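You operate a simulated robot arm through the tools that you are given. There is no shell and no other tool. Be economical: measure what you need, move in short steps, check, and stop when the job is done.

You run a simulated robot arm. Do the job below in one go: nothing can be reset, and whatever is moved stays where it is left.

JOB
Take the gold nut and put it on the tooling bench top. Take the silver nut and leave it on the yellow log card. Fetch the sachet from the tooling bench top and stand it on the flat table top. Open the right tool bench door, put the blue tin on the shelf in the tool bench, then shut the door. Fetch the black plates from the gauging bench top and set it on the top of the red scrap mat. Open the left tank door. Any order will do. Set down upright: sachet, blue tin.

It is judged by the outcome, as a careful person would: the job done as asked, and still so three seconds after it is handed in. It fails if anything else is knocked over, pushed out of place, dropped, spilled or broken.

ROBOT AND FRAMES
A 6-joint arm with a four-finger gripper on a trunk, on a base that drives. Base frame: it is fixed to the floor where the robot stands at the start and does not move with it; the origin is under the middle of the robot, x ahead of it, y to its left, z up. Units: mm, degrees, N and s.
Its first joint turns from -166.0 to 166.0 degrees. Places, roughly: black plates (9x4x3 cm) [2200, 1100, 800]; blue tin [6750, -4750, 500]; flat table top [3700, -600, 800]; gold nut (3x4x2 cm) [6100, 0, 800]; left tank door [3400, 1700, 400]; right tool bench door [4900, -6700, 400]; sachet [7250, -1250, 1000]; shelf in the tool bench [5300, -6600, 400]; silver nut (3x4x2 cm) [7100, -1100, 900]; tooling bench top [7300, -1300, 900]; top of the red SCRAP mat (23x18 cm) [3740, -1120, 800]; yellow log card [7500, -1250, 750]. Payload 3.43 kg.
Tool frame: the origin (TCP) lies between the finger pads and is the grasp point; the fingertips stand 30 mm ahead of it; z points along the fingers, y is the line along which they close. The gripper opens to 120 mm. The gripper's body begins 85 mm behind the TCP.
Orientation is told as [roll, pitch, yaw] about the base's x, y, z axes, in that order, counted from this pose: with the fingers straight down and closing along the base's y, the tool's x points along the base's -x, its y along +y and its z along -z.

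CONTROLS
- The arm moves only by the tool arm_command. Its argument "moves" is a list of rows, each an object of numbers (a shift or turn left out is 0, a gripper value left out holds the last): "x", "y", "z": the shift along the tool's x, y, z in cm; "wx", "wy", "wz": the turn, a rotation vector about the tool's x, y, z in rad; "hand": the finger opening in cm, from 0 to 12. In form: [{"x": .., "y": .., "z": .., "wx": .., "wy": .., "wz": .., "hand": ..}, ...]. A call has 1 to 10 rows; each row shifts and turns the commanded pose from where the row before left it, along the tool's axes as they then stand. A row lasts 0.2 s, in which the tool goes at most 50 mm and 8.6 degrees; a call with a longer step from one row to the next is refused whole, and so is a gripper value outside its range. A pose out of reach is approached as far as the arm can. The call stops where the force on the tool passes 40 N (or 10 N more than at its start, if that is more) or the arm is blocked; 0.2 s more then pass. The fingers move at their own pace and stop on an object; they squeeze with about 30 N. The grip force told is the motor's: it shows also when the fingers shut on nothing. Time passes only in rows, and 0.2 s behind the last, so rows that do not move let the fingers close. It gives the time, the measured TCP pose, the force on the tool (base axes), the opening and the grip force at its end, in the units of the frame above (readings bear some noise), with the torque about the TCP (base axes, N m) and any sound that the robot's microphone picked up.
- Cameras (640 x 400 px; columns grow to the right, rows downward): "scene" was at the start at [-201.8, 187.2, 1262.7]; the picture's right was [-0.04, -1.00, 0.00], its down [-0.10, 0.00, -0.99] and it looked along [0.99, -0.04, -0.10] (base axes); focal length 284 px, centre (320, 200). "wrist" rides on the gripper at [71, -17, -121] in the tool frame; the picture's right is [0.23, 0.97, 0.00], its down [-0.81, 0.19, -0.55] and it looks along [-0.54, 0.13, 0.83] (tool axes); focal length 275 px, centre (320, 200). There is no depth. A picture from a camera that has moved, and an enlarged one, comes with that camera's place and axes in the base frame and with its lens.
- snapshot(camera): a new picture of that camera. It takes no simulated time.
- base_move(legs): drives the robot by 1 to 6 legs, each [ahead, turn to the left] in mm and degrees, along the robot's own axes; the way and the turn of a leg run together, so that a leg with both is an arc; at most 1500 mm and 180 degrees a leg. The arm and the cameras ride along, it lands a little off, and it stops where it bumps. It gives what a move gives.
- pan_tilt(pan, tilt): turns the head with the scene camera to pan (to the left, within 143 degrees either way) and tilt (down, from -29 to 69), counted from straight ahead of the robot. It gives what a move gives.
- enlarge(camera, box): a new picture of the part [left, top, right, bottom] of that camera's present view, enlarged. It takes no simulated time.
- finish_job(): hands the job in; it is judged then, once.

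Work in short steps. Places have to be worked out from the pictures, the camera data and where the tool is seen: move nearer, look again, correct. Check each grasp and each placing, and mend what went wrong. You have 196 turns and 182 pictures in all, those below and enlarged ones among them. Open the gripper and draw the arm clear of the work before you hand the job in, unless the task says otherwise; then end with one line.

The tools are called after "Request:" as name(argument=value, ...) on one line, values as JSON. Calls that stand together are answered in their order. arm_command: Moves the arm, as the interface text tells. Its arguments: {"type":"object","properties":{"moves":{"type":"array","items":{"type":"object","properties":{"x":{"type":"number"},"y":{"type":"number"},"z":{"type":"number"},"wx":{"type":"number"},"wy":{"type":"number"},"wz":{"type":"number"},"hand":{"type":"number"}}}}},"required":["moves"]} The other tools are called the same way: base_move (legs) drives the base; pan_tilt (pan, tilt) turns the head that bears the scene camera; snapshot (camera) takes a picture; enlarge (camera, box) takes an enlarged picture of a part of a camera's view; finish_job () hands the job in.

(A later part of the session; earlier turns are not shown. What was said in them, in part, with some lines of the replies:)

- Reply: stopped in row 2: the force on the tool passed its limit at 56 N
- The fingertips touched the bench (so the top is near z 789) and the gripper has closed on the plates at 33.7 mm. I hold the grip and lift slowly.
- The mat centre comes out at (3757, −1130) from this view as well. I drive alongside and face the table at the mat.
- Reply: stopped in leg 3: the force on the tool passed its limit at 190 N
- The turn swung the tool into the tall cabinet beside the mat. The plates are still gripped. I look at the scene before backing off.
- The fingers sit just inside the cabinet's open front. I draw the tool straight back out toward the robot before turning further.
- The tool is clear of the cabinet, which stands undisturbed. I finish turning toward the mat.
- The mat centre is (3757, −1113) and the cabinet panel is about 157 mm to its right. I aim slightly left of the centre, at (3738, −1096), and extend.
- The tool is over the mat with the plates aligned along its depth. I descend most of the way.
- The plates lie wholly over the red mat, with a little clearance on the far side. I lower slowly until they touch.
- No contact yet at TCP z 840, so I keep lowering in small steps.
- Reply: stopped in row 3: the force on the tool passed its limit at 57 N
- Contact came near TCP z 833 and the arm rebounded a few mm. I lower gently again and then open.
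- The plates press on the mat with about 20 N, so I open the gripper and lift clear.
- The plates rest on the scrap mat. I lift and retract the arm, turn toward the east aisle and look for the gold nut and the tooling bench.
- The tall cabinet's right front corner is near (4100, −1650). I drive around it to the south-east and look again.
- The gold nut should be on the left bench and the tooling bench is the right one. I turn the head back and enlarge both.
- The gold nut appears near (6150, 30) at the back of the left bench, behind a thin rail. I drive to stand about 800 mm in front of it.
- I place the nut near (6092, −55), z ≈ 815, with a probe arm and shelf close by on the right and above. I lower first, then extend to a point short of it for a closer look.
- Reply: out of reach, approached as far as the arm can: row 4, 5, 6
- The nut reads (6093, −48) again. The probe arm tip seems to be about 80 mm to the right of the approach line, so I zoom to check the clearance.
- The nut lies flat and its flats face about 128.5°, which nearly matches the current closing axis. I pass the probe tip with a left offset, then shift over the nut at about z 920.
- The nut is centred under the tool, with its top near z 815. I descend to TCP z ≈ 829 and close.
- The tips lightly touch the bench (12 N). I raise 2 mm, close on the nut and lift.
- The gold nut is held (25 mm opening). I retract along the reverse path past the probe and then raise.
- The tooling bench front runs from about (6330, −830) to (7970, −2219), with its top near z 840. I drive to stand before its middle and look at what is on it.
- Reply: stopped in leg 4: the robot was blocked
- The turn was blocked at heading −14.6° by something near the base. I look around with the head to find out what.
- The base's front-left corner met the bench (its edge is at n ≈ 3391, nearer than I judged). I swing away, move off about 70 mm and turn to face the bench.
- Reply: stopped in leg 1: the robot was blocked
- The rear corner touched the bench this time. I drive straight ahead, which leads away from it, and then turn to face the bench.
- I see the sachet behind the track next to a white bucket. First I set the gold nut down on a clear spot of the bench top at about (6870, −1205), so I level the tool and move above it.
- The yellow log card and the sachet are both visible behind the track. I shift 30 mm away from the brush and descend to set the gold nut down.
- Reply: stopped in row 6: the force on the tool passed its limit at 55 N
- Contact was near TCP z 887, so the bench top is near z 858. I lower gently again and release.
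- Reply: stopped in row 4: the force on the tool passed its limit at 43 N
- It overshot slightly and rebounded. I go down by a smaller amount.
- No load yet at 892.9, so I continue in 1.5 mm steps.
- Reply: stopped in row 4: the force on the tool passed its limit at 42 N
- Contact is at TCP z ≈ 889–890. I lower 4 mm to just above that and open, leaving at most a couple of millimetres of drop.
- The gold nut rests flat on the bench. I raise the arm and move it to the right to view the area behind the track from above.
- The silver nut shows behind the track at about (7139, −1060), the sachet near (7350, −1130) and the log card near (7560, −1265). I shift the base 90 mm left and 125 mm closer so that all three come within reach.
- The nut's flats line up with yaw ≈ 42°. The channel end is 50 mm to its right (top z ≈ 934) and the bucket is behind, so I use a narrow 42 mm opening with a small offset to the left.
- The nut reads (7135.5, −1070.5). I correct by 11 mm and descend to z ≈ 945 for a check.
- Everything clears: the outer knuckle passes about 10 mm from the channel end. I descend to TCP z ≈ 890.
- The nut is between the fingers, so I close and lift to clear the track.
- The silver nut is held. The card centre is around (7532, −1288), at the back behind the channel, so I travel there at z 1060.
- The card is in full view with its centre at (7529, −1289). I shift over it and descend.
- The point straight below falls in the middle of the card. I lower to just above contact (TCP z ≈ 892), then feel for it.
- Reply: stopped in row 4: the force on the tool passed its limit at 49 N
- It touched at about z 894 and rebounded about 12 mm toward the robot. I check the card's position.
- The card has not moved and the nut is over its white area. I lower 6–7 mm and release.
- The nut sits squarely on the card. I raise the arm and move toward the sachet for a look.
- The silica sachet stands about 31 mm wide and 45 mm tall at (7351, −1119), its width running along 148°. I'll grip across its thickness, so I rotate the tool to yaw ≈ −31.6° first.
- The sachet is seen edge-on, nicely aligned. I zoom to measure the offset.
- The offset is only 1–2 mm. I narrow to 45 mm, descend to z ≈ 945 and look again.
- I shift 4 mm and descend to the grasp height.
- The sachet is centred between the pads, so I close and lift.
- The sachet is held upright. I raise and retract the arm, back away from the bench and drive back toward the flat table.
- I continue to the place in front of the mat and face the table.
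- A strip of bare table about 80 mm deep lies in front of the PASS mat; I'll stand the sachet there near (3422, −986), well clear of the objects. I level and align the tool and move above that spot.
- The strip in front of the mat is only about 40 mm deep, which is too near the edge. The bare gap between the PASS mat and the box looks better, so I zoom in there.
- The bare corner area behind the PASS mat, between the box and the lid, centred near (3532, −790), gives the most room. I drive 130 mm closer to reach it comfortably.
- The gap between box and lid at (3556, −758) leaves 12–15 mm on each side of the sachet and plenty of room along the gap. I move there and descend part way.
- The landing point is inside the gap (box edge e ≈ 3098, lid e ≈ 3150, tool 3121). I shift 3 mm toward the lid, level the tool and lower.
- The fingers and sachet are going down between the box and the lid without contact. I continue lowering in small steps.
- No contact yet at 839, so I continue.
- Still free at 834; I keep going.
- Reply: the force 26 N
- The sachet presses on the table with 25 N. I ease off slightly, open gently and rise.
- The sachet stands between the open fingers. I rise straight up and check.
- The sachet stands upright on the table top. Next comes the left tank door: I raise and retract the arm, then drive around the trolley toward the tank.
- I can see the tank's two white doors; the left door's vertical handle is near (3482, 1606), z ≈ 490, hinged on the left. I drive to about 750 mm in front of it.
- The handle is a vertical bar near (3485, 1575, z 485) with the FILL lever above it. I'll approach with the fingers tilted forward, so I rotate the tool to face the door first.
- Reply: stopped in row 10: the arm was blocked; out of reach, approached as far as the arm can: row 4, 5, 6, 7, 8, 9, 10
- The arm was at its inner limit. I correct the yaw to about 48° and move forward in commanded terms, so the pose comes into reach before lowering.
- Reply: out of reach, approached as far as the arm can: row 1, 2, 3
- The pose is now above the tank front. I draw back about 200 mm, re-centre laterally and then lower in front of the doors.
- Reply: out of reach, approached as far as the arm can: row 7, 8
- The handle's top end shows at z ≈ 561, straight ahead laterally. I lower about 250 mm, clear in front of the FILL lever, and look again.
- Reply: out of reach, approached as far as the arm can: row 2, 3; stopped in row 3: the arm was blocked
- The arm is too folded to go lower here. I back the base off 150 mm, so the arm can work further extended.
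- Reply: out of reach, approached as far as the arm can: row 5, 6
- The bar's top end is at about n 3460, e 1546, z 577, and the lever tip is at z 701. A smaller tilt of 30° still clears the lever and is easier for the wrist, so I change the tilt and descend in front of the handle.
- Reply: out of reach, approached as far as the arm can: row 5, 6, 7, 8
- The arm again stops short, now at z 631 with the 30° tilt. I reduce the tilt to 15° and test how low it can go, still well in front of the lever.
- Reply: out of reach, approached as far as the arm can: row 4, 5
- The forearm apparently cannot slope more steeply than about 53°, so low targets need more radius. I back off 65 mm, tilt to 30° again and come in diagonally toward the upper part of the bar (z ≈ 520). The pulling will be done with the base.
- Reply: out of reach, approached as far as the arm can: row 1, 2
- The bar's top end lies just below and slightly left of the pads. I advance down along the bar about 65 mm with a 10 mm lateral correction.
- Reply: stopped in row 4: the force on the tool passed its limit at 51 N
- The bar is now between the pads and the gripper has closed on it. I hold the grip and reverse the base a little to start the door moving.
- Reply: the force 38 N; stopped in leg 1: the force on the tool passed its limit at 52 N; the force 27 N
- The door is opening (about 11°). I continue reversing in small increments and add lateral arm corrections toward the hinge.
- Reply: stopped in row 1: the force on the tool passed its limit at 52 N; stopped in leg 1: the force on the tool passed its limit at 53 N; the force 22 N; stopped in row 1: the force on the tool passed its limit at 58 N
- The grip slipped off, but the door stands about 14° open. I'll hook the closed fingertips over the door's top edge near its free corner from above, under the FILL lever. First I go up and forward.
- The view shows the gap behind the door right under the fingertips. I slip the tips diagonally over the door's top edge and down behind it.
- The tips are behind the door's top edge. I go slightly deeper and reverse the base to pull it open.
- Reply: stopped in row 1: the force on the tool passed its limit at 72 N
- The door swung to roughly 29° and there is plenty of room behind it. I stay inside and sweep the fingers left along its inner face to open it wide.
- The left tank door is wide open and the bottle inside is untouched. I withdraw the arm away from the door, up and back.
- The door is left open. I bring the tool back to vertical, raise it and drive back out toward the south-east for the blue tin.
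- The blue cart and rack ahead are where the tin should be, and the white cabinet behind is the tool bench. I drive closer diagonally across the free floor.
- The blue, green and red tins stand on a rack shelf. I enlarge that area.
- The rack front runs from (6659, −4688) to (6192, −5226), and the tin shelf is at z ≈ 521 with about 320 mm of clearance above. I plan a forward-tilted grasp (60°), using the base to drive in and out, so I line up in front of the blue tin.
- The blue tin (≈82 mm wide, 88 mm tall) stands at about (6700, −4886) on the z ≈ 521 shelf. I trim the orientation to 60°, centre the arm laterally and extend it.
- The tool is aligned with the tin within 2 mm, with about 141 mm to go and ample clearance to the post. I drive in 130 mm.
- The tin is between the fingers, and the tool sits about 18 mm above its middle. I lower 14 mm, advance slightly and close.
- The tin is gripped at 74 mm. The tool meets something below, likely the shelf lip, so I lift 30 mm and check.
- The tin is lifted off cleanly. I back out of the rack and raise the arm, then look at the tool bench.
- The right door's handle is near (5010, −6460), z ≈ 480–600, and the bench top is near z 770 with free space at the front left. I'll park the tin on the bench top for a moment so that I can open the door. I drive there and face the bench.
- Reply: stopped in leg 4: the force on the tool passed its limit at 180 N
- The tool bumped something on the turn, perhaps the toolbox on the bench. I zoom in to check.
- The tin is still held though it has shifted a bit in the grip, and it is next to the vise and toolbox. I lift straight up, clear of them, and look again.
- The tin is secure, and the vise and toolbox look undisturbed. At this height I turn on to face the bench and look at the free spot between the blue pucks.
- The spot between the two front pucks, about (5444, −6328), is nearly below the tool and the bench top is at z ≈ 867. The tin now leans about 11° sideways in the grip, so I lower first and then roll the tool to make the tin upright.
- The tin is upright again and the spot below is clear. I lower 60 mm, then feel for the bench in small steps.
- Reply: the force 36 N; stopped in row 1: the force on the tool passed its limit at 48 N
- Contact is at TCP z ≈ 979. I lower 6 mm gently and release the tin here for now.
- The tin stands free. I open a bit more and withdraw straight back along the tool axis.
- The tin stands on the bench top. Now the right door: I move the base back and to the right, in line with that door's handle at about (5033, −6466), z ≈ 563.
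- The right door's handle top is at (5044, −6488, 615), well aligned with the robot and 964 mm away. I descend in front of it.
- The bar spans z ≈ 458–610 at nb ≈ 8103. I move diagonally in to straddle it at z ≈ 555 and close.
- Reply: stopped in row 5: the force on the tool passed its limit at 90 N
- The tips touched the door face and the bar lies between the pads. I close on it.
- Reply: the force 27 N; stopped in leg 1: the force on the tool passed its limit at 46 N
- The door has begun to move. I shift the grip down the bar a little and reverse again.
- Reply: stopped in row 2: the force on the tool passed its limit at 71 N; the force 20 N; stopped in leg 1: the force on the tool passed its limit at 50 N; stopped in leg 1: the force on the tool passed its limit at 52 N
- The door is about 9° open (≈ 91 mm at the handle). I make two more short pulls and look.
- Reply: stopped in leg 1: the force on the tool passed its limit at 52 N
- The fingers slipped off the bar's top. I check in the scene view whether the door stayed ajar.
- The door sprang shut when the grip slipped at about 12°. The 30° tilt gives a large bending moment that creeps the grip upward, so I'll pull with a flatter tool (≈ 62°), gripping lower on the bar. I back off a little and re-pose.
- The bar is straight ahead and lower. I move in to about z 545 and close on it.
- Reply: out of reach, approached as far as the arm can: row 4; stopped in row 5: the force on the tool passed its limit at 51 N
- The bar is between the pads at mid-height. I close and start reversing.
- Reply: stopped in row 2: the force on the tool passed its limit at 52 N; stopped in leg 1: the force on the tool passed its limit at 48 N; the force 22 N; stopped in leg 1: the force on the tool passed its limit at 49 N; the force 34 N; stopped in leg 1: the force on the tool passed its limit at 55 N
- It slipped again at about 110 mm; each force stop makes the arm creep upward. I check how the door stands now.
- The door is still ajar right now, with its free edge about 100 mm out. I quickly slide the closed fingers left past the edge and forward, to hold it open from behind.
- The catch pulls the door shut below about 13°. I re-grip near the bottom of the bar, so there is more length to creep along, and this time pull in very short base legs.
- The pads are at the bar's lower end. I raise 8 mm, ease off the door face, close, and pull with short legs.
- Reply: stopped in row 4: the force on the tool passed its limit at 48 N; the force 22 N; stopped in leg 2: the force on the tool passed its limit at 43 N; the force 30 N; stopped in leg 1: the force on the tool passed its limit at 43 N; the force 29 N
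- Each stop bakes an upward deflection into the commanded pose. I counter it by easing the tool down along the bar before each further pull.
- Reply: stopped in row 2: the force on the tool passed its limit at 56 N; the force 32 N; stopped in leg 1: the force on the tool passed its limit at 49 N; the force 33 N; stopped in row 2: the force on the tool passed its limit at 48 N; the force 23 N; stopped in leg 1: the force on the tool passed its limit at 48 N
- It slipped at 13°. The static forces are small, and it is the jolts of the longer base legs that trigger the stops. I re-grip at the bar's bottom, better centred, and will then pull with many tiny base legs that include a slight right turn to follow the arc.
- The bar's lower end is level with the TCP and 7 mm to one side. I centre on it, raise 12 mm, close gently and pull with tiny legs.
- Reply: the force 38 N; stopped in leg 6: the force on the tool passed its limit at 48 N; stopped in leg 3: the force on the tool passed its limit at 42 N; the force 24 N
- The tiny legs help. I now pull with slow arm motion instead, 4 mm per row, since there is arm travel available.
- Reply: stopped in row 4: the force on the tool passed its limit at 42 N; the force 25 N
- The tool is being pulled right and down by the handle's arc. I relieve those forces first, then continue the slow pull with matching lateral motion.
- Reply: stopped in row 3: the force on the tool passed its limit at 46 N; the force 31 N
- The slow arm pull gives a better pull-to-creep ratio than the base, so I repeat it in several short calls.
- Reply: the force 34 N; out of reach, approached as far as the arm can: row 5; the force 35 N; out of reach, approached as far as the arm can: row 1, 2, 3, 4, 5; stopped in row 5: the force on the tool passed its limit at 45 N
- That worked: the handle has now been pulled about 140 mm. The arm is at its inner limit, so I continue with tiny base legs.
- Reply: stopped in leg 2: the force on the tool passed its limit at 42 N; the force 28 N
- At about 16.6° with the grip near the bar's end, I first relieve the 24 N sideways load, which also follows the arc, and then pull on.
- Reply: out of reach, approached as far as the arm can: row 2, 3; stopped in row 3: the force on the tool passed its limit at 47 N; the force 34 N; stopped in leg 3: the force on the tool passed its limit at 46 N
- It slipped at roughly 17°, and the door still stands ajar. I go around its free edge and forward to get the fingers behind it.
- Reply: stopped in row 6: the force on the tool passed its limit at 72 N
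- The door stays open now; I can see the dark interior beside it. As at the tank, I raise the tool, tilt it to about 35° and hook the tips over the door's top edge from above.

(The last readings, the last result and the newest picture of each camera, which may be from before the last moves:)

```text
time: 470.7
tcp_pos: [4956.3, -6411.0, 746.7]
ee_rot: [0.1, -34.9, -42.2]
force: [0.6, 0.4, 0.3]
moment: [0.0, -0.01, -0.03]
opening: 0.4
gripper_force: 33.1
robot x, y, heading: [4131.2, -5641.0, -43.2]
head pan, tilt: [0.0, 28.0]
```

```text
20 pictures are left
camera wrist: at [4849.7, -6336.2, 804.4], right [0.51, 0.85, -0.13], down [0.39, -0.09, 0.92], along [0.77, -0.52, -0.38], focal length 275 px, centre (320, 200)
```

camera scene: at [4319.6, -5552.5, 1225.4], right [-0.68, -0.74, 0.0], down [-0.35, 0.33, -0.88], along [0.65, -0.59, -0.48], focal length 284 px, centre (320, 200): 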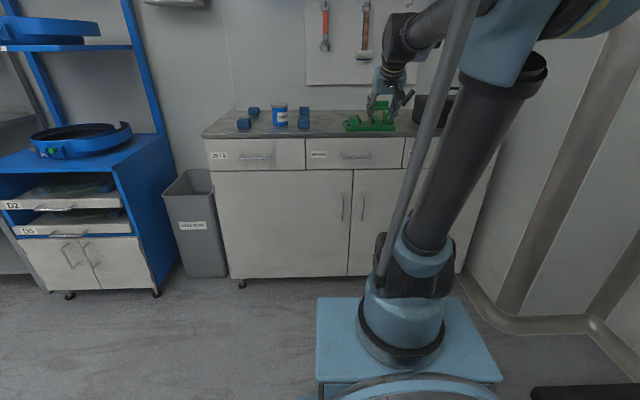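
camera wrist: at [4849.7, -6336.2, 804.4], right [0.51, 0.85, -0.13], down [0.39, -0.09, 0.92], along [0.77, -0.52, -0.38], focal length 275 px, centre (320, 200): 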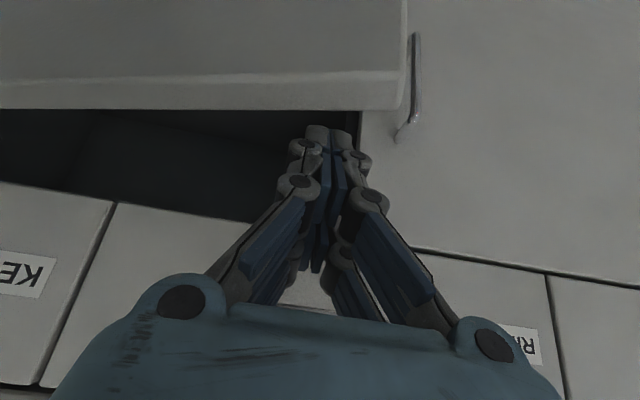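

The fingertips are almost above the gap behind the door. I move 30 mm further forward, then lower behind the top edge.

Request:
arm_command(moves=[{"z": 1.72, "x": -2.46, "hand": 0}, {"z": 1.9, "x": 1.35}, {"z": 1.9, "x": 1.35}, {"z": 1.9, "x": 1.35}, {}])

Request:
base_move(legs=[[-130, 0]])

Request:
snapshot(camera="wrist")

```text
time: 471.7
tcp_pos: [4971.7, -6426.6, 699.2]
ee_rot: [-0.1, -35.8, -42.2]
force: [1.3, -1.1, -2.9]
moment: [0.0, -0.02, 0.0]
opening: 0.0
gripper_force: 33.3
robot x, y, heading: [4137.0, -5639.2, -43.2]
head pan, tilt: [0.0, 28.0]
stopped in row 4: the force on the tool passed its limit at 71 N (the readings are from after the stop); the commanded pose is now the measured one
```

```text
time: 473.0
tcp_pos: [4872.6, -6338.6, 700.2]
ee_rot: [0.0, -35.7, -42.3]
force: [-0.6, -0.2, -0.3]
moment: [0.01, -0.02, 0.05]
opening: 0.0
gripper_force: 33.1
robot x, y, heading: [4041.3, -5554.1, -43.4]
head pan, tilt: [0.0, 28.0]
```

```text
19 pictures are left
camera wrist: at [4766.4, -6263.7, 757.1], right [0.52, 0.85, -0.13], down [0.38, -0.08, 0.92], along [0.77, -0.53, -0.36], focal length 275 px, centre (320, 200)
```

wrist: 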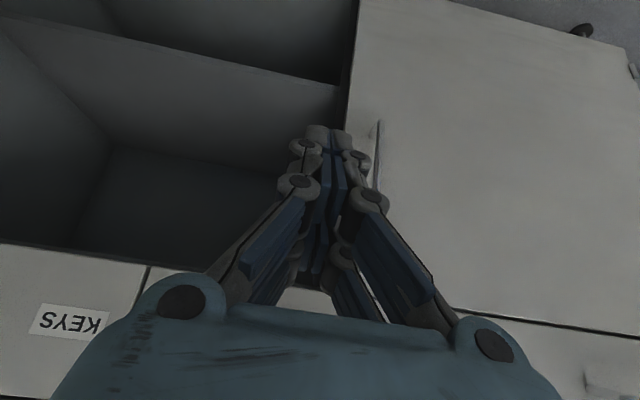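

The door has swung wide open and the empty shelf inside is visible. I raise the arm and look from the head camera.

Request:
arm_command(moves=[{"z": -3.9, "x": -2.8, "hand": 4}, {"z": -3.9, "x": -2.8}, {"z": -3.9, "x": -2.8}, {"z": -3.9, "x": -2.8}, {"z": -3.9, "x": -2.8}, {"z": -3.9, "x": -2.8}, {"z": -3.9, "x": -2.8}, {"z": -3.9, "x": -2.8}])

Request:
snapshot(camera="scene")

```text
time: 474.8
tcp_pos: [4861.9, -6328.4, 1098.4]
ee_rot: [0.1, -36.3, -42.3]
force: [-0.9, -0.2, 0.3]
moment: [-0.01, 0.0, 0.01]
opening: 39.9
gripper_force: 0.1
robot x, y, heading: [4036.5, -5550.6, -43.1]
head pan, tilt: [0.0, 28.0]
```

```text
18 pictures are left
camera scene: at [4021.3, -5272.7, 1225.5], right [-0.68, -0.73, 0.0], down [-0.35, 0.33, -0.88], along [0.64, -0.6, -0.48], focal length 284 px, centre (320, 200)
```

scene: 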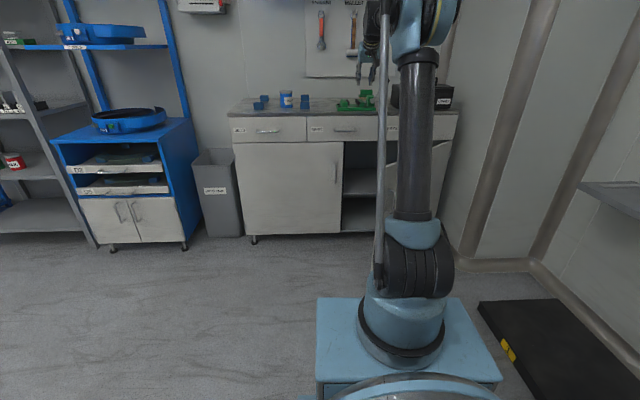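

I enlarge the open compartment and the tin area to plan.

Request:
enlarge(camera="scene", box=[220, 80, 480, 250])

```text
2.35 times, centred on (350, 165) of scene
camera zoom: at [4021.3, -5272.7, 1225.5], right [-0.68, -0.73, 0.0], down [-0.35, 0.33, -0.88], along [0.64, -0.6, -0.48], focal length 667 px, centre (249, 282)
```

zoom: 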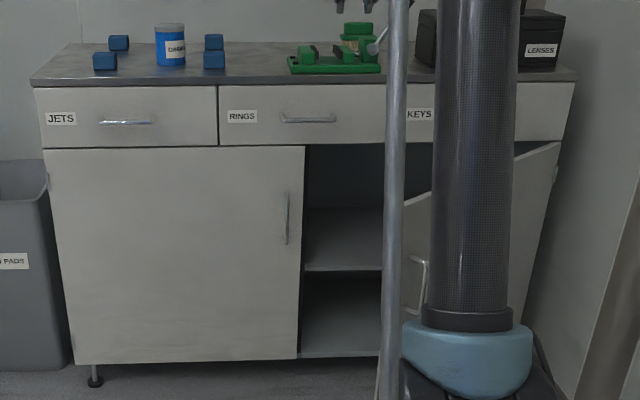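

The right door is open about 45°. I lower the closed fingers into the opening and sweep them right by turning the base, to push the door wide open.

Request:
arm_command(moves=[{"z": 3.85, "x": 2.83, "hand": 0}, {"z": 3.85, "x": 2.83}, {"z": 3.85, "x": 2.83}, {"z": 3.85, "x": 2.83}, {"z": 3.85, "x": 2.83}, {"z": 3.85, "x": 2.83}, {"z": 3.85, "x": 2.83}, {"z": 3.85, "x": 2.83}, {"z": 3.85, "x": 2.83}])

Request:
base_move(legs=[[0, -24]])

Request:
snapshot(camera="scene")

```text
time: 476.8
tcp_pos: [4862.2, -6329.8, 667.0]
ee_rot: [0.0, -36.4, -42.4]
force: [-0.4, 0.4, 0.7]
moment: [-0.02, -0.02, 0.02]
opening: 0.3
gripper_force: 30.1
robot x, y, heading: [4039.2, -5551.8, -43.1]
head pan, tilt: [0.0, 28.0]
```

```text
time: 477.7
tcp_pos: [4797.6, -6365.7, 693.0]
ee_rot: [0.9, -37.4, -47.1]
force: [1.2, -1.4, -3.2]
moment: [-0.01, 0.0, 0.06]
opening: 0.0
gripper_force: 29.9
robot x, y, heading: [4041.5, -5549.1, -46.7]
head pan, tilt: [0.0, 28.0]
stopped in leg 1: the force on the tool passed its limit at 121 N (the readings are from after the stop); the commanded pose is now the measured one
```

```text
16 pictures are left
camera scene: at [4040.7, -5272.4, 1225.7], right [-0.73, -0.68, 0.0], down [-0.33, 0.35, -0.88], along [0.6, -0.64, -0.48], focal length 284 px, centre (320, 200)
```

scene: 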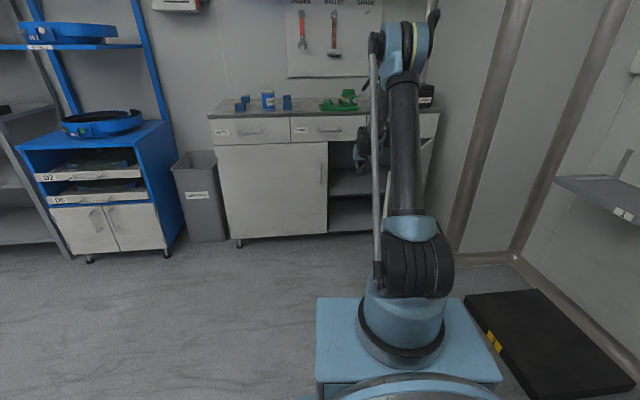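

The fingers bumped the door's inner face and stopped. I lower back to height and continue with smaller turn steps.

Request:
arm_command(moves=[{"z": 2.0, "x": 1.4, "hand": 0}, {"z": 1.2, "x": 0.8}])

Request:
base_move(legs=[[0, -2], [0, -2], [0, -2], [0, -2], [0, -2], [0, -2]])

Request:
base_move(legs=[[0, -2], [0, -2], [0, -2], [0, -2], [0, -2], [0, -2]])

Request:
snapshot(camera="wrist")

```text
time: 478.3
tcp_pos: [4797.6, -6367.5, 656.2]
ee_rot: [0.9, -37.4, -46.8]
force: [-0.4, 0.1, -0.3]
moment: [-0.03, 0.01, 0.0]
opening: 0.0
gripper_force: 29.7
robot x, y, heading: [4038.6, -5547.9, -46.9]
head pan, tilt: [0.0, 28.0]
```

```text
time: 481.1
tcp_pos: [4609.0, -6509.0, 655.3]
ee_rot: [0.9, -37.4, -59.1]
force: [-0.8, -0.2, 0.1]
moment: [-0.02, 0.03, 0.01]
opening: 0.0
gripper_force: 30.1
robot x, y, heading: [4042.0, -5547.1, -59.0]
head pan, tilt: [0.0, 28.0]
```

```text
time: 483.8
tcp_pos: [4393.8, -6597.7, 668.8]
ee_rot: [0.9, -38.2, -71.1]
force: [0.1, -0.4, 0.1]
moment: [0.0, 0.0, 0.01]
opening: 0.1
gripper_force: 29.9
robot x, y, heading: [4039.7, -5552.7, -70.9]
head pan, tilt: [0.0, 28.0]
```

```text
15 pictures are left
camera wrist: at [4335.2, -6479.8, 720.1], right [0.86, 0.5, -0.13], down [0.27, -0.22, 0.94], along [0.44, -0.84, -0.32], focal length 275 px, centre (320, 200)
```

wrist: 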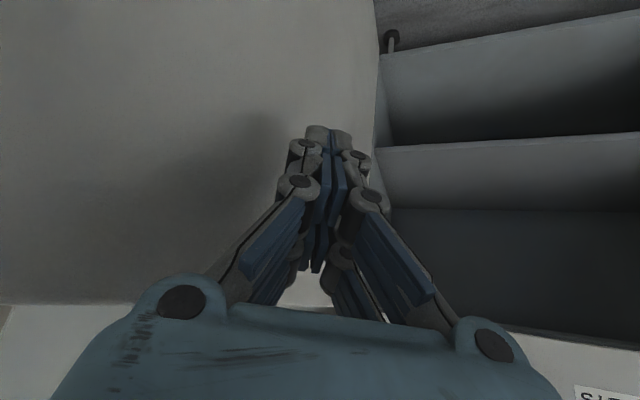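

The door is now fully open and the shelf lies exposed. I raise and retract the arm, then drive to the place in front of the tin on the bench top.

Request:
arm_command(moves=[{"z": -3.77, "x": -2.94, "y": 0.5, "hand": 4}, {"z": -3.77, "x": -2.94}, {"z": -3.77, "x": -2.94}, {"z": -3.77, "x": -2.94}, {"z": -3.77, "x": -2.94}, {"z": -3.77, "x": -2.94}, {"z": -3.77, "x": -2.94}, {"z": -3.77, "x": -2.94}, {"z": -3.77, "x": -2.94}])

Request:
arm_command(moves=[{"z": -3.08, "x": 3.8}, {"z": -3.08, "x": 3.8}, {"z": -3.08, "x": 3.8}, {"z": -3.08, "x": 3.8}, {"z": -3.08, "x": 3.8}, {"z": -3.08, "x": 3.8}])

Request:
base_move(legs=[[0, 62], [678, 0], [0, -33.7]])

Request:
snapshot(camera="scene")

```text
time: 485.8
tcp_pos: [4391.4, -6584.1, 1113.4]
ee_rot: [1.0, -38.9, -71.1]
force: [0.1, -0.3, -1.2]
moment: [0.02, 0.0, 0.0]
opening: 40.0
gripper_force: 0.0
robot x, y, heading: [4040.0, -5550.7, -70.9]
head pan, tilt: [0.0, 28.0]
```

```text
time: 487.2
tcp_pos: [4292.9, -6307.2, 1113.6]
ee_rot: [0.9, -38.9, -71.1]
force: [-0.2, -1.1, -0.9]
moment: [0.06, 0.04, 0.03]
opening: 39.9
gripper_force: 0.1
robot x, y, heading: [4039.1, -5545.2, -71.2]
head pan, tilt: [0.0, 28.0]
```

```text
time: 495.9
tcp_pos: [5297.8, -6205.4, 1113.4]
ee_rot: [0.9, -38.8, -42.8]
force: [-0.6, 0.3, -1.3]
moment: [0.0, 0.0, -0.01]
opening: 40.2
gripper_force: 0.1
robot x, y, heading: [4724.5, -5654.0, -43.0]
head pan, tilt: [0.0, 28.0]
```

```text
14 pictures are left
camera scene: at [4702.1, -5375.3, 1225.4], right [-0.68, -0.73, 0.0], down [-0.35, 0.33, -0.88], along [0.64, -0.6, -0.48], focal length 284 px, centre (320, 200)
```

scene: 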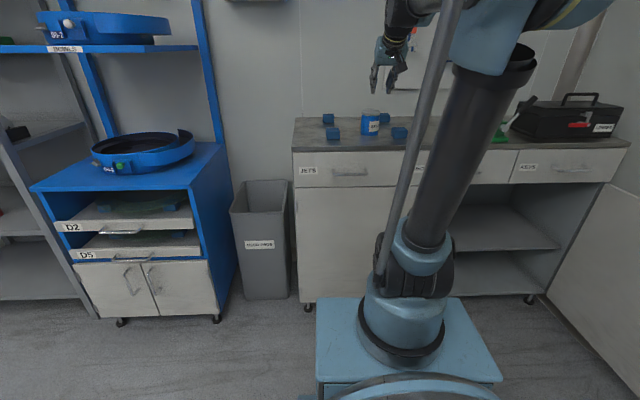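

The tin stands where I left it, near (5440, −6330) with its base at z ≈ 902. I set the tool to 62°, open it and bring it to z ≈ 957 in front of the tin.

Request:
arm_command(moves=[{"wy": -0.135, "wx": 0.015, "hand": 10}, {"wy": -0.135}, {"wy": -0.135}, {"z": -2.5, "x": 1.3}, {"z": 1.4, "x": 3.7}, {"z": 1.4, "x": 3.7}, {"z": 1.4, "x": 3.7}, {"z": 1.4, "x": 3.7}, {}])

Request:
snapshot(camera="wrist")

```text
time: 497.9
tcp_pos: [5254.4, -6161.9, 964.2]
ee_rot: [0.1, -62.7, -42.8]
force: [-1.1, 0.1, -0.3]
moment: [0.01, -0.01, -0.03]
opening: 100.0
gripper_force: 0.0
robot x, y, heading: [4721.3, -5653.5, -42.6]
head pan, tilt: [0.0, 28.0]
```

```text
13 pictures are left
camera wrist: at [5139.4, -6079.1, 956.8], right [0.58, 0.79, -0.2], down [0.04, 0.22, 0.97], along [0.81, -0.58, 0.1], focal length 275 px, centre (320, 200)
```

wrist: 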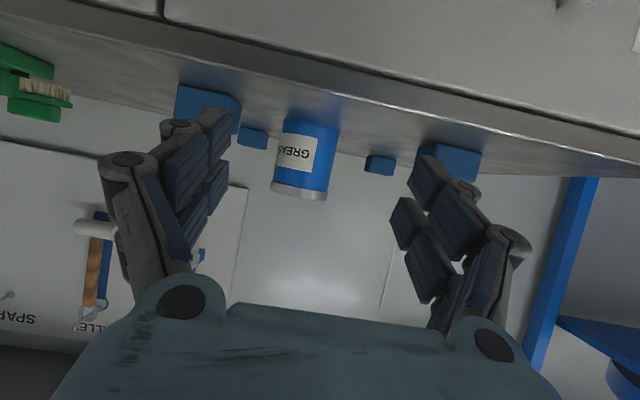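

The tin is at (5437, −6333), 3 mm off the tool's line. I advance 245 mm along the bench and close on it.

Request:
arm_command(moves=[{"z": 4.4, "x": -2.1, "y": -0.1, "hand": 10}, {"z": 4.4, "x": -2.1, "y": -0.1}, {"z": 4.4, "x": -2.1, "y": -0.07}, {"z": 4.4, "x": -2.15}, {"z": 4.2, "x": -2.15}, {}])

Request:
snapshot(camera="wrist")

```text
time: 499.3
tcp_pos: [5431.7, -6330.8, 962.3]
ee_rot: [0.1, -62.6, -42.7]
force: [-0.5, 0.2, -0.7]
moment: [0.0, -0.04, 0.01]
opening: 99.8
gripper_force: 0.1
robot x, y, heading: [4719.8, -5653.8, -42.5]
head pan, tilt: [0.0, 28.0]
```

```text
12 pictures are left
camera wrist: at [5317.4, -6246.9, 953.7], right [0.58, 0.79, -0.2], down [0.04, 0.22, 0.97], along [0.81, -0.58, 0.1], focal length 275 px, centre (320, 200)
```

wrist: 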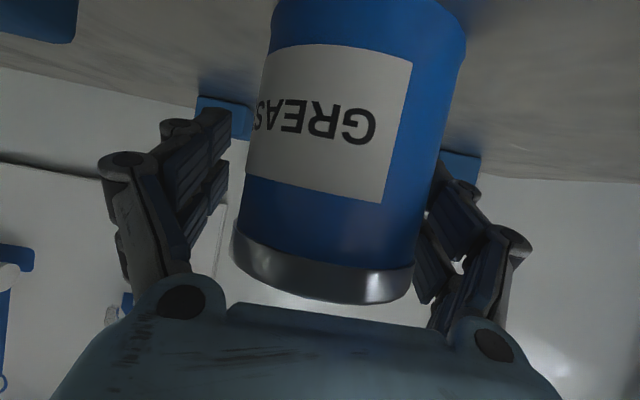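

The tin is centred a bit nearer and 5 mm to one side. I back off 12 mm, shift and close.

Request:
arm_command(moves=[{"z": -1.07, "x": 0.55, "y": 0.5, "hand": 10}, {"hand": 8.6}, {"hand": 7.6}, {"hand": 6}, {"hand": 3}, {"hand": 0}])

Request:
arm_command(moves=[{"z": -0.47, "x": -0.88, "hand": 0}, {"z": -0.94, "x": -1.76}, {"z": -1.88, "x": -3.5}, {"z": -1.88, "x": -3.5}, {"z": -1.88, "x": -3.5}])

Request:
snapshot(camera="wrist")

```text
time: 500.7
tcp_pos: [5425.8, -6316.9, 960.7]
ee_rot: [0.2, -62.7, -42.8]
force: [1.4, 1.4, 2.9]
moment: [0.23, -0.24, -0.06]
opening: 72.3
gripper_force: 30.7
robot x, y, heading: [4719.7, -5652.4, -42.7]
head pan, tilt: [0.0, 28.0]
```

```text
time: 501.9
tcp_pos: [5423.6, -6315.3, 1108.2]
ee_rot: [0.2, -62.8, -42.7]
force: [0.0, 0.3, -3.2]
moment: [-0.04, -0.04, 0.0]
opening: 72.2
gripper_force: 29.8
robot x, y, heading: [4724.3, -5651.8, -43.0]
head pan, tilt: [0.0, 28.0]
```

```text
11 pictures are left
camera wrist: at [5309.3, -6231.3, 1100.6], right [0.58, 0.79, -0.2], down [0.04, 0.22, 0.97], along [0.81, -0.58, 0.1], focal length 275 px, centre (320, 200)
```

wrist: 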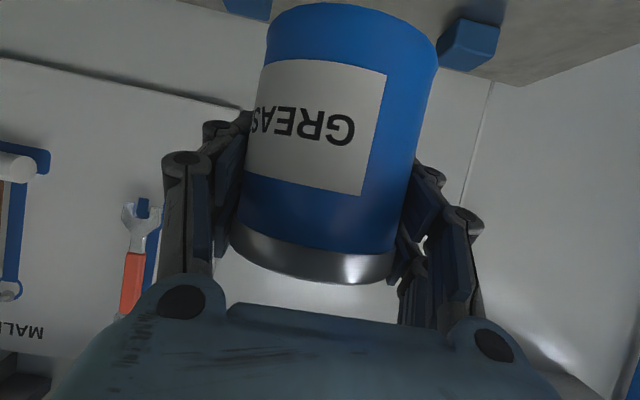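

The tin is held upright. I retract the arm and move the base back and to the right, in line with the open compartment.

Request:
arm_command(moves=[{"z": -4.3, "x": 2.2, "hand": 0}, {"z": -4.3, "x": 2.2}, {"z": -4.3, "x": 2.2}, {"z": -4.3, "x": 2.2}, {"z": -4.3, "x": 2.2}, {"z": -4.3, "x": 2.2}])

Request:
base_move(legs=[[-150, 0], [0, 46], [-640, 0], [0, -46]])

Request:
snapshot(camera="scene")

```text
time: 503.3
tcp_pos: [5210.3, -6117.6, 1109.1]
ee_rot: [0.2, -62.7, -43.0]
force: [1.3, -1.1, -4.0]
moment: [-0.01, -0.01, -0.03]
opening: 72.1
gripper_force: 30.4
robot x, y, heading: [4722.3, -5654.3, -42.6]
head pan, tilt: [0.0, 28.0]
```

```text
time: 512.6
tcp_pos: [4461.2, -6055.7, 1109.5]
ee_rot: [0.0, -62.7, -42.8]
force: [-0.6, -0.3, -3.0]
moment: [-0.04, -0.06, 0.02]
opening: 72.3
gripper_force: 30.3
robot x, y, heading: [3978.8, -5587.8, -42.7]
head pan, tilt: [0.0, 28.0]
```

```text
10 pictures are left
camera scene: at [3957.8, -5309.4, 1225.4], right [-0.68, -0.73, 0.0], down [-0.35, 0.33, -0.88], along [0.64, -0.6, -0.48], focal length 284 px, centre (320, 200)
```

scene: 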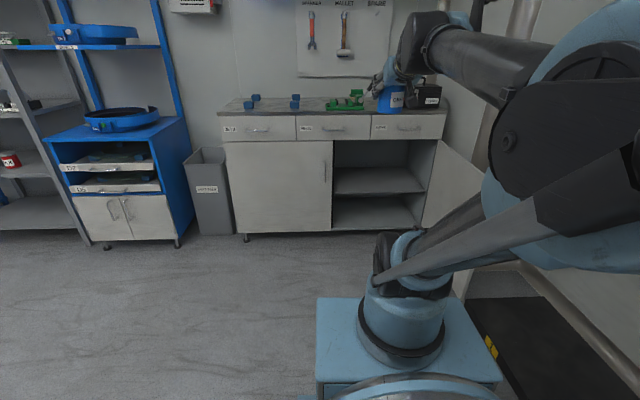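

The compartment opening spans L −1333 to −1985 with the shelf at z ≈ 392. I extend the arm in front of it and lower the tin to about z 500.

Request:
arm_command(moves=[{"z": 4.39, "x": -2.27, "y": -0.35, "hand": 0}, {"z": 4.39, "x": -2.27, "y": -0.35}, {"z": 4.39, "x": -2.27, "y": -0.35}, {"z": 4.39, "x": -2.27, "y": -0.35}, {"z": 4.39, "x": -2.27, "y": -0.35}, {"z": 4.39, "x": -2.27, "y": -0.35}, {"z": 4.39, "x": -2.27, "y": -0.35}, {"z": 4.39, "x": -2.27, "y": -0.35}, {"z": 4.39, "x": -2.27, "y": -0.35}, {"z": 4.39, "x": -2.27, "y": -0.35}])

Request:
arm_command(moves=[{"z": 2.15, "x": 4.16}, {"z": 2.15, "x": 4.16}, {"z": 2.15, "x": 4.16}, {"z": 2.15, "x": 4.16}, {"z": 2.15, "x": 4.16}, {"z": 2.15, "x": 4.16}, {"z": 2.15, "x": 4.16}, {"z": 2.15, "x": 4.16}, {"z": 2.15, "x": 4.16}])

Request:
arm_command(moves=[{"z": 2.15, "x": 4.16}, {"z": 2.15, "x": 4.16}, {"z": 2.15, "x": 4.16}, {"z": 2.0, "x": 3.9}, {}])

Request:
snapshot(camera="wrist")

```text
time: 514.9
tcp_pos: [4792.0, -6407.7, 1126.0]
ee_rot: [0.1, -63.4, -42.8]
force: [-0.4, 2.1, -2.2]
moment: [0.0, -0.04, 0.03]
opening: 72.4
gripper_force: 30.1
robot x, y, heading: [3977.0, -5586.2, -42.5]
head pan, tilt: [0.0, 28.0]
```

```text
time: 516.9
tcp_pos: [4794.0, -6411.6, 701.7]
ee_rot: [0.0, -63.4, -42.9]
force: [0.1, 0.1, -3.5]
moment: [-0.03, -0.02, 0.01]
opening: 72.2
gripper_force: 30.4
robot x, y, heading: [3980.8, -5585.9, -42.9]
head pan, tilt: [0.0, 28.0]
```

```text
time: 518.0
tcp_pos: [4796.6, -6411.7, 517.9]
ee_rot: [0.0, -63.4, -42.8]
force: [0.6, -0.3, -3.1]
moment: [-0.02, -0.03, 0.0]
opening: 72.3
gripper_force: 29.3
robot x, y, heading: [3976.7, -5589.1, -42.6]
head pan, tilt: [0.0, 28.0]
```

```text
9 pictures are left
camera wrist: at [4682.6, -6328.4, 508.6], right [0.58, 0.78, -0.21], down [0.03, 0.23, 0.97], along [0.81, -0.58, 0.11], focal length 275 px, centre (320, 200)
```

wrist: 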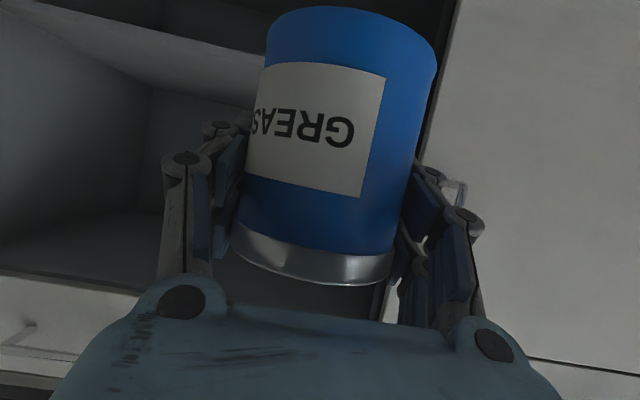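

The tin is in front of the compartment with 167 mm clearance to the left door and bottom 59 mm above the shelf. I drive in 365 mm.

Request:
base_move(legs=[[190, 0], [172, 0]])

Request:
snapshot(camera="wrist")

```text
time: 520.7
tcp_pos: [5067.7, -6657.6, 516.2]
ee_rot: [0.1, -63.5, -42.7]
force: [1.0, 0.6, -3.0]
moment: [-0.04, -0.02, 0.02]
opening: 72.3
gripper_force: 30.0
robot x, y, heading: [4249.6, -5837.4, -42.4]
head pan, tilt: [0.0, 28.0]
```

```text
8 pictures are left
camera wrist: at [4953.1, -6575.1, 509.0], right [0.58, 0.79, -0.21], down [0.03, 0.23, 0.97], along [0.81, -0.57, 0.11], focal length 275 px, centre (320, 200)
```

wrist: 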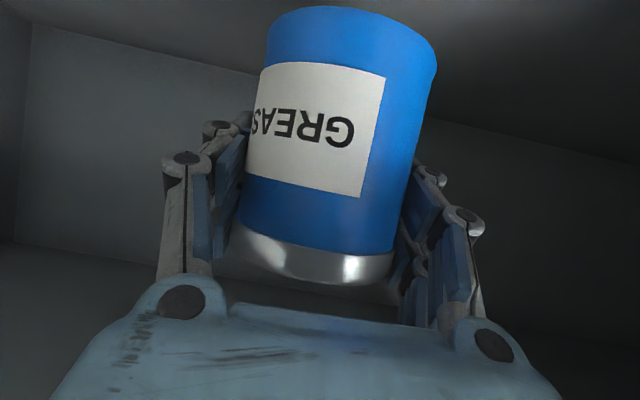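

The tin is inside the compartment above the shelf. I lower 40 mm, then go in small steps until it touches.

Request:
arm_command(moves=[{"z": 0.9, "x": 1.8, "hand": 0}, {"z": 0.67, "x": 1.34}, {}])

Request:
arm_command(moves=[{"z": 0.13, "x": 0.27, "hand": 0}, {"z": 0.13, "x": 0.27}, {"z": 0.13, "x": 0.27}, {"z": 0.13, "x": 0.27}, {"z": 0.13, "x": 0.27}, {"z": 0.13, "x": 0.27}, {"z": 0.13, "x": 0.27}, {"z": 0.13, "x": 0.27}])

```text
time: 521.5
tcp_pos: [5063.0, -6653.3, 496.0]
ee_rot: [0.1, -64.2, -42.7]
force: [0.1, 0.8, -3.2]
moment: [-0.02, -0.01, 0.01]
opening: 72.3
gripper_force: 30.6
robot x, y, heading: [4250.0, -5835.8, -42.3]
head pan, tilt: [0.0, 28.0]
```

```text
time: 523.3
tcp_pos: [5062.7, -6654.5, 474.0]
ee_rot: [0.1, -64.1, -42.7]
force: [0.3, -0.7, -4.7]
moment: [-0.05, -0.06, 0.0]
opening: 71.9
gripper_force: 29.6
robot x, y, heading: [4248.0, -5836.1, -42.4]
head pan, tilt: [0.0, 28.0]
```

No contact yet at 474, so I keep lowering in 3 mm steps.

Request:
arm_command(moves=[{"z": 0.13, "x": 0.27, "hand": 0}, {"z": 0.13, "x": 0.27}, {"z": 0.13, "x": 0.27}, {"z": 0.13, "x": 0.27}, {}])

Request:
arm_command(moves=[{"z": 0.1, "x": 0.2, "hand": 0}, {"z": 0.1, "x": 0.2}, {"z": 0.1, "x": 0.2}, {}])

```text
time: 524.5
tcp_pos: [5062.8, -6654.2, 461.6]
ee_rot: [0.0, -64.1, -42.7]
force: [1.5, -0.5, -3.8]
moment: [0.01, -0.06, 0.01]
opening: 72.2
gripper_force: 29.6
robot x, y, heading: [4241.4, -5835.2, -42.8]
head pan, tilt: [0.0, 28.0]
```

```text
time: 525.5
tcp_pos: [5063.4, -6653.7, 455.3]
ee_rot: [0.1, -64.0, -42.7]
force: [-0.2, -0.3, -4.0]
moment: [-0.04, -0.04, 0.02]
opening: 72.3
gripper_force: 29.4
robot x, y, heading: [4243.8, -5836.5, -42.7]
head pan, tilt: [0.0, 28.0]
```

Still free at 455; I continue.

Request:
arm_command(moves=[{"z": 0.1, "x": 0.2, "hand": 0}, {"z": 0.1, "x": 0.2}, {"z": 0.1, "x": 0.2}, {}])

Request:
arm_command(moves=[{"z": 0.1, "x": 0.2, "hand": 0}, {"z": 0.1, "x": 0.2}, {"z": 0.1, "x": 0.2}, {}])

Request:
snapshot(camera="wrist")

```text
time: 526.5
tcp_pos: [5063.0, -6653.7, 447.4]
ee_rot: [0.1, -64.1, -42.7]
force: [0.1, -0.1, -3.9]
moment: [-0.04, -0.09, 0.03]
opening: 72.3
gripper_force: 30.2
robot x, y, heading: [4247.4, -5834.6, -42.7]
head pan, tilt: [0.0, 28.0]
```

```text
time: 527.5
tcp_pos: [5063.4, -6654.0, 441.9]
ee_rot: [0.0, -64.2, -42.7]
force: [-0.5, 0.3, 2.5]
moment: [0.23, 0.19, -0.02]
opening: 72.1
gripper_force: 30.1
robot x, y, heading: [4248.0, -5838.1, -42.5]
head pan, tilt: [0.0, 28.0]
```

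```text
7 pictures are left
camera wrist: at [4949.1, -6571.1, 431.0], right [0.58, 0.78, -0.21], down [0.02, 0.24, 0.97], along [0.81, -0.57, 0.12], focal length 275 px, centre (320, 200)
```

wrist: 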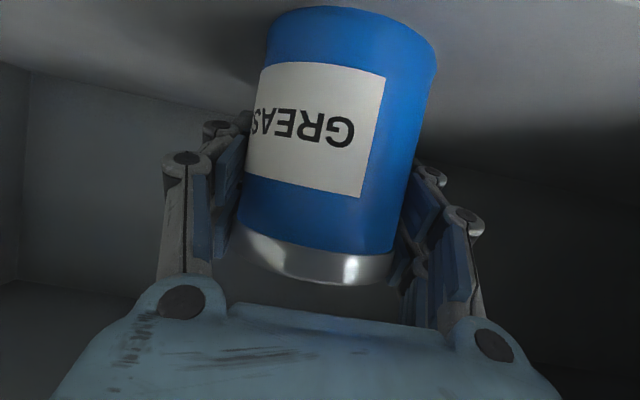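

The force now shows first contact (from −4 to +2.5 N). I lower 2 mm more and open gently.

Request:
arm_command(moves=[{"z": 0.1, "x": 0.2, "hand": 0}, {}, {"hand": 7.6}, {"hand": 8.2}, {"hand": 9}, {"hand": 10}, {"hand": 10.4}])

Request:
snapshot(camera="wrist")

```text
time: 529.1
tcp_pos: [5063.7, -6654.0, 439.5]
ee_rot: [0.1, -64.1, -42.6]
force: [0.3, -0.3, 0.3]
moment: [0.01, -0.01, -0.02]
opening: 103.9
gripper_force: 0.0
robot x, y, heading: [4247.2, -5834.7, -42.7]
head pan, tilt: [0.0, 28.0]
```

```text
6 pictures are left
camera wrist: at [4948.9, -6571.4, 428.7], right [0.58, 0.78, -0.21], down [0.02, 0.24, 0.97], along [0.81, -0.57, 0.12], focal length 275 px, centre (320, 200)
```

wrist: 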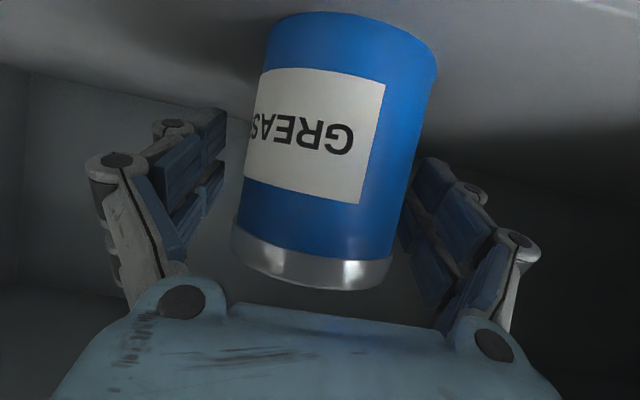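

The tin stands on the shelf. I centre the fingers a little and back straight out.

Request:
arm_command(moves=[{"y": 0.4, "z": -0.1, "x": -0.2, "hand": 10.6}, {}])

Request:
base_move(legs=[[-200, 0], [-200, 0]])

Request:
snapshot(camera="wrist")

```text
time: 529.7
tcp_pos: [5065.3, -6652.0, 441.4]
ee_rot: [0.1, -64.0, -42.7]
force: [0.0, 0.8, 0.6]
moment: [0.01, -0.02, 0.02]
opening: 106.0
gripper_force: 0.1
robot x, y, heading: [4243.5, -5838.7, -42.7]
head pan, tilt: [0.0, 28.0]
```

```text
time: 532.5
tcp_pos: [4775.8, -6377.8, 441.2]
ee_rot: [0.1, -64.1, -42.4]
force: [-0.8, -0.1, -0.5]
moment: [0.01, 0.02, -0.05]
opening: 106.0
gripper_force: 0.0
robot x, y, heading: [3953.5, -5562.8, -42.2]
head pan, tilt: [0.0, 28.0]
```

```text
5 pictures are left
camera wrist: at [4661.1, -6294.0, 430.5], right [0.58, 0.79, -0.21], down [0.02, 0.24, 0.97], along [0.81, -0.57, 0.12], focal length 275 px, centre (320, 200)
```

wrist: 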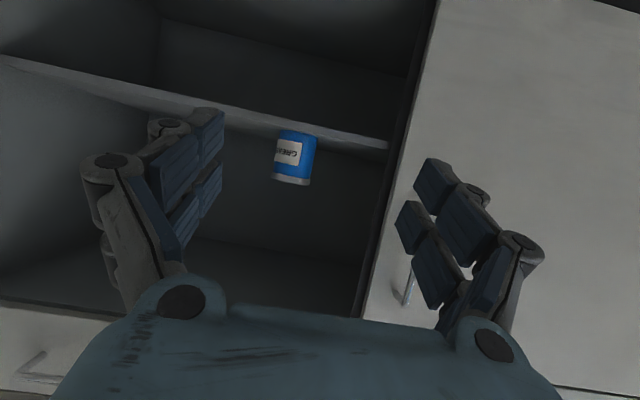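

The blue tin stands upright on the shelf. Now I shut the door: I close the fingers, lift above the door's top, swing over to its outer side and lower there.

Request:
arm_command(moves=[{"z": -2.0, "x": -4.1, "hand": 0}, {"z": -2.0, "x": -4.1}, {"z": -2.0, "x": -4.1}, {"z": -2.0, "x": -4.1}, {"z": -2.0, "x": -4.1}, {"z": -2.0, "x": -4.1}, {"z": -2.0, "x": -4.1}, {"z": -2.0, "x": -4.1}, {"z": -2.0, "x": -4.1}])

Request:
base_move(legs=[[0, -31]])

Request:
snapshot(camera="wrist")

```text
time: 534.5
tcp_pos: [4766.9, -6369.8, 865.7]
ee_rot: [0.1, -64.8, -42.3]
force: [0.6, -0.7, -0.9]
moment: [-0.01, 0.0, 0.02]
opening: 0.0
gripper_force: 29.4
robot x, y, heading: [3953.1, -5566.9, -42.3]
head pan, tilt: [0.0, 28.0]
```

```text
time: 536.6
tcp_pos: [4219.0, -6676.4, 865.7]
ee_rot: [0.0, -64.8, -74.3]
force: [0.1, 0.5, -0.2]
moment: [-0.02, 0.03, -0.01]
opening: 0.0
gripper_force: 30.4
robot x, y, heading: [3958.0, -5561.3, -74.0]
head pan, tilt: [0.0, 28.0]
```

```text
4 pictures are left
camera wrist: at [4165.4, -6546.0, 852.9], right [0.91, 0.36, -0.21], down [0.14, 0.2, 0.97], along [0.39, -0.91, 0.13], focal length 275 px, centre (320, 200)
```

wrist: 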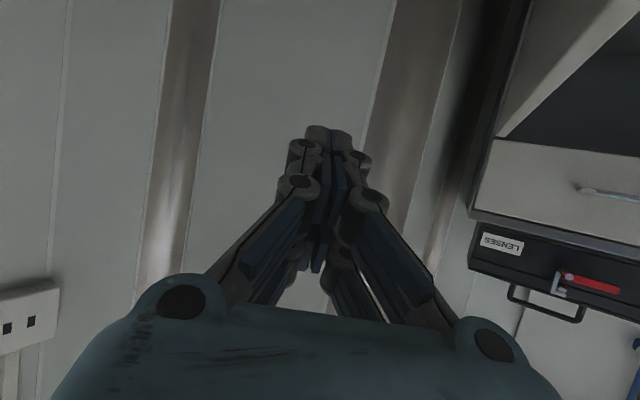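

The tool is on the outer side of the door, clear of the wall. I lower to z ≈ 610 and swing left in small turns to push the door toward closing.

Request:
arm_command(moves=[{"z": 1.82, "x": 3.85, "hand": 0}, {"z": 1.82, "x": 3.85}, {"z": 1.82, "x": 3.85}, {"z": 1.82, "x": 3.85}, {"z": 1.82, "x": 3.85}, {"z": 1.82, "x": 3.85}, {}])

Request:
base_move(legs=[[0, 3], [0, 3], [0, 3], [0, 3], [0, 3], [0, 3]])

Request:
base_move(legs=[[0, 2], [0, 2], [0, 2]])

Request:
snapshot(camera="scene")

```text
time: 538.2
tcp_pos: [4218.8, -6667.2, 621.1]
ee_rot: [0.2, -65.5, -74.2]
force: [-0.1, -0.5, -0.5]
moment: [0.03, -0.01, 0.0]
opening: 0.2
gripper_force: 29.8
robot x, y, heading: [3956.5, -5562.2, -74.4]
head pan, tilt: [0.0, 28.0]
```

```text
time: 541.2
tcp_pos: [4548.5, -6534.2, 621.9]
ee_rot: [0.1, -65.5, -56.1]
force: [0.8, -0.6, -0.4]
moment: [0.03, -0.02, 0.04]
opening: 0.0
gripper_force: 29.9
robot x, y, heading: [3955.5, -5563.9, -56.0]
head pan, tilt: [0.0, 28.0]
```

```text
time: 542.8
tcp_pos: [4643.4, -6459.3, 635.6]
ee_rot: [0.1, -66.3, -50.1]
force: [0.0, -0.5, 0.1]
moment: [0.01, 0.02, -0.02]
opening: 0.0
gripper_force: 30.1
robot x, y, heading: [3954.4, -5566.6, -49.8]
head pan, tilt: [0.0, 28.0]
```

```text
3 pictures are left
camera scene: at [3970.6, -5286.0, 1225.4], right [-0.77, -0.64, 0.0], down [-0.31, 0.37, -0.88], along [0.56, -0.67, -0.48], focal length 284 px, centre (320, 200)
```

scene: 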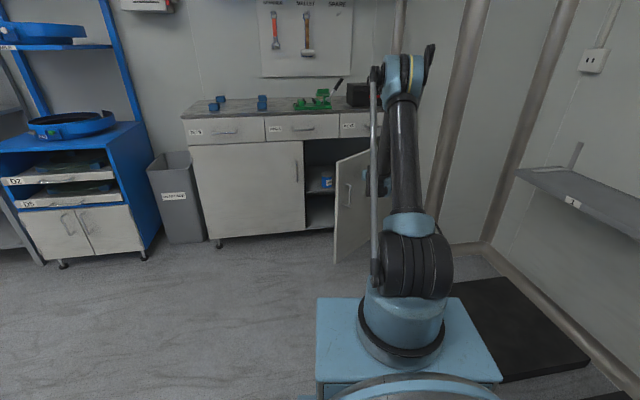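

The door is now about half closed with the tin safely inside. I drive forward in modest legs so that the fingertips push it shut.

Request:
base_move(legs=[[40, 0], [40, 0], [40, 0], [40, 0], [40, 0], [30, 0]])

Request:
base_move(legs=[[12, 0], [10, 0], [10, 0], [10, 0], [8, 0], [8, 0]])

```text
time: 546.1
tcp_pos: [4786.9, -6630.5, 650.0]
ee_rot: [0.0, -67.0, -50.0]
force: [0.6, 0.5, -0.2]
moment: [0.0, -0.01, -0.01]
opening: 0.2
gripper_force: 29.9
robot x, y, heading: [4104.7, -5740.6, -49.7]
head pan, tilt: [0.0, 28.0]
```

```text
time: 548.5
tcp_pos: [4819.9, -6668.9, 662.7]
ee_rot: [0.2, -67.6, -50.0]
force: [0.1, 0.7, 0.8]
moment: [0.04, 0.0, -0.02]
opening: 0.0
gripper_force: 30.0
robot x, y, heading: [4140.8, -5786.6, -49.6]
head pan, tilt: [0.0, 28.0]
```

The tips are about 15 mm short of the closed face. I lower a little to stay on the door and push the last bit.

Request:
arm_command(moves=[{"z": 0.5, "x": 1.3, "hand": 0}, {"z": 0.5, "x": 1.3}])

Request:
base_move(legs=[[6, 0], [6, 0], [6, 0], [6, 0], [6, 0]])

Request:
snapshot(camera="wrist")

```text
time: 549.1
tcp_pos: [4814.1, -6661.7, 648.9]
ee_rot: [0.0, -68.4, -50.0]
force: [-0.5, -0.4, -0.5]
moment: [0.01, -0.01, 0.01]
opening: 0.0
gripper_force: 29.9
robot x, y, heading: [4139.8, -5783.9, -49.9]
head pan, tilt: [0.0, 28.0]
```

```text
time: 551.2
tcp_pos: [4834.7, -6684.3, 647.9]
ee_rot: [0.0, -68.3, -50.1]
force: [-0.1, 0.1, -0.3]
moment: [0.01, 0.01, 0.03]
opening: 0.0
gripper_force: 29.7
robot x, y, heading: [4162.0, -5808.0, -49.6]
head pan, tilt: [0.0, 28.0]
```

```text
2 pictures are left
camera wrist: at [4730.9, -6588.7, 627.6], right [0.69, 0.69, -0.21], down [0.01, 0.29, 0.96], along [0.72, -0.66, 0.19], focal length 275 px, centre (320, 200)
```

wrist: 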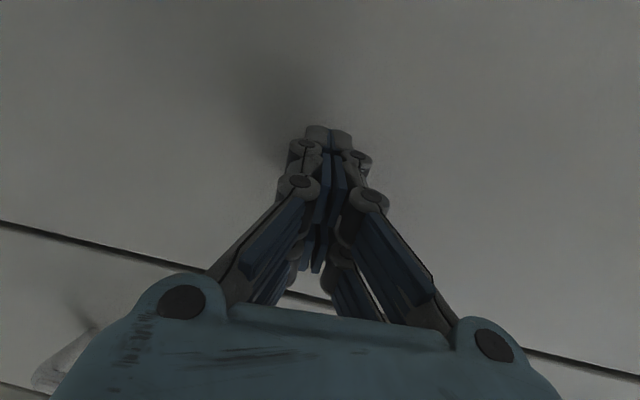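

The door looks flush with its frame. I give a final light press to confirm, then back off and raise the arm.

Request:
base_move(legs=[[6, 0], [6, 0]])

Request:
base_move(legs=[[-250, 0]])

Request:
arm_command(moves=[{"z": -1.7, "x": -4.3, "hand": 4}, {"z": -1.7, "x": -4.3}, {"z": -1.7, "x": -4.3}, {"z": -1.7, "x": -4.3}, {"z": -1.7, "x": -4.3}, {"z": -1.7, "x": -4.3}, {"z": -1.7, "x": -4.3}])

Request:
base_move(legs=[[0, 25]])

Request:
snapshot(camera="scene")

```text
time: 552.3
tcp_pos: [4836.2, -6687.3, 662.4]
ee_rot: [0.0, -68.9, -50.0]
force: [0.3, -0.2, -0.2]
moment: [0.0, 0.0, -0.02]
opening: 0.1
gripper_force: 29.7
robot x, y, heading: [4170.2, -5817.5, -49.4]
head pan, tilt: [0.0, 28.0]
```

```text
time: 554.1
tcp_pos: [4667.6, -6492.5, 675.7]
ee_rot: [0.1, -69.8, -50.4]
force: [-0.5, 0.1, 0.6]
moment: [-0.01, -0.02, 0.01]
opening: 0.0
gripper_force: 30.1
robot x, y, heading: [4007.2, -5628.1, -50.1]
head pan, tilt: [0.0, 28.0]
```

```text
time: 555.7
tcp_pos: [4655.8, -6475.6, 1013.6]
ee_rot: [0.1, -70.5, -50.3]
force: [-0.3, 0.4, -1.0]
moment: [-0.01, 0.01, 0.01]
opening: 40.1
gripper_force: 0.1
robot x, y, heading: [4005.3, -5629.3, -50.0]
head pan, tilt: [0.0, 28.0]
```

```text
time: 557.5
tcp_pos: [4953.0, -6124.3, 1012.4]
ee_rot: [0.0, -70.6, -25.4]
force: [0.0, 0.5, 0.6]
moment: [0.0, 0.0, -0.01]
opening: 39.9
gripper_force: 0.0
robot x, y, heading: [4007.1, -5631.0, -25.2]
head pan, tilt: [0.0, 28.0]
```

```text
1 pictures are left
camera scene: at [3903.8, -5370.9, 1225.4], right [-0.43, -0.9, 0.0], down [-0.44, 0.2, -0.88], along [0.79, -0.37, -0.48], focal length 284 px, centre (320, 200)
```

scene: 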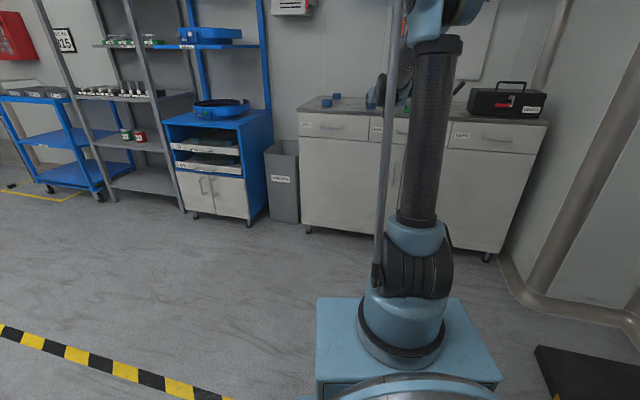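

The right door looks shut. I use the last picture to confirm that it is fully closed.

Request:
enlarge(camera="scene", box=[290, 80, 560, 270])

```text
2.11 times, centred on (425, 175) of scene
camera zoom: at [3903.8, -5370.9, 1225.4], right [-0.43, -0.9, 0.0], down [-0.44, 0.2, -0.88], along [0.79, -0.37, -0.48], focal length 597 px, centre (99, 253)
```

zoom: 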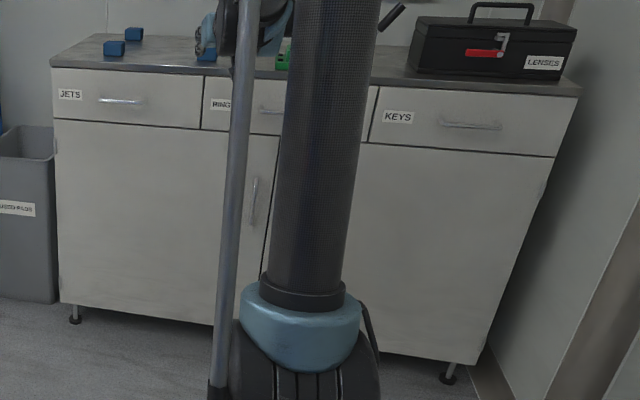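

The door is flush and closed, the gripper is open and the arm is clear of the bench, so I hand the job in.

Request:
finish_job()

```text
The job is handed in.
```

I completed and handed in every part of the job: both nuts, the sachet, the black plates and the blue tin are in their places, the tool bench's right door is shut and the left tank door is open. On the way the tool bumped the tall air-dryer cabinet, and the held tin bumped the vise on the tool bench; nothing looked displaced in the pictures I took afterwards.
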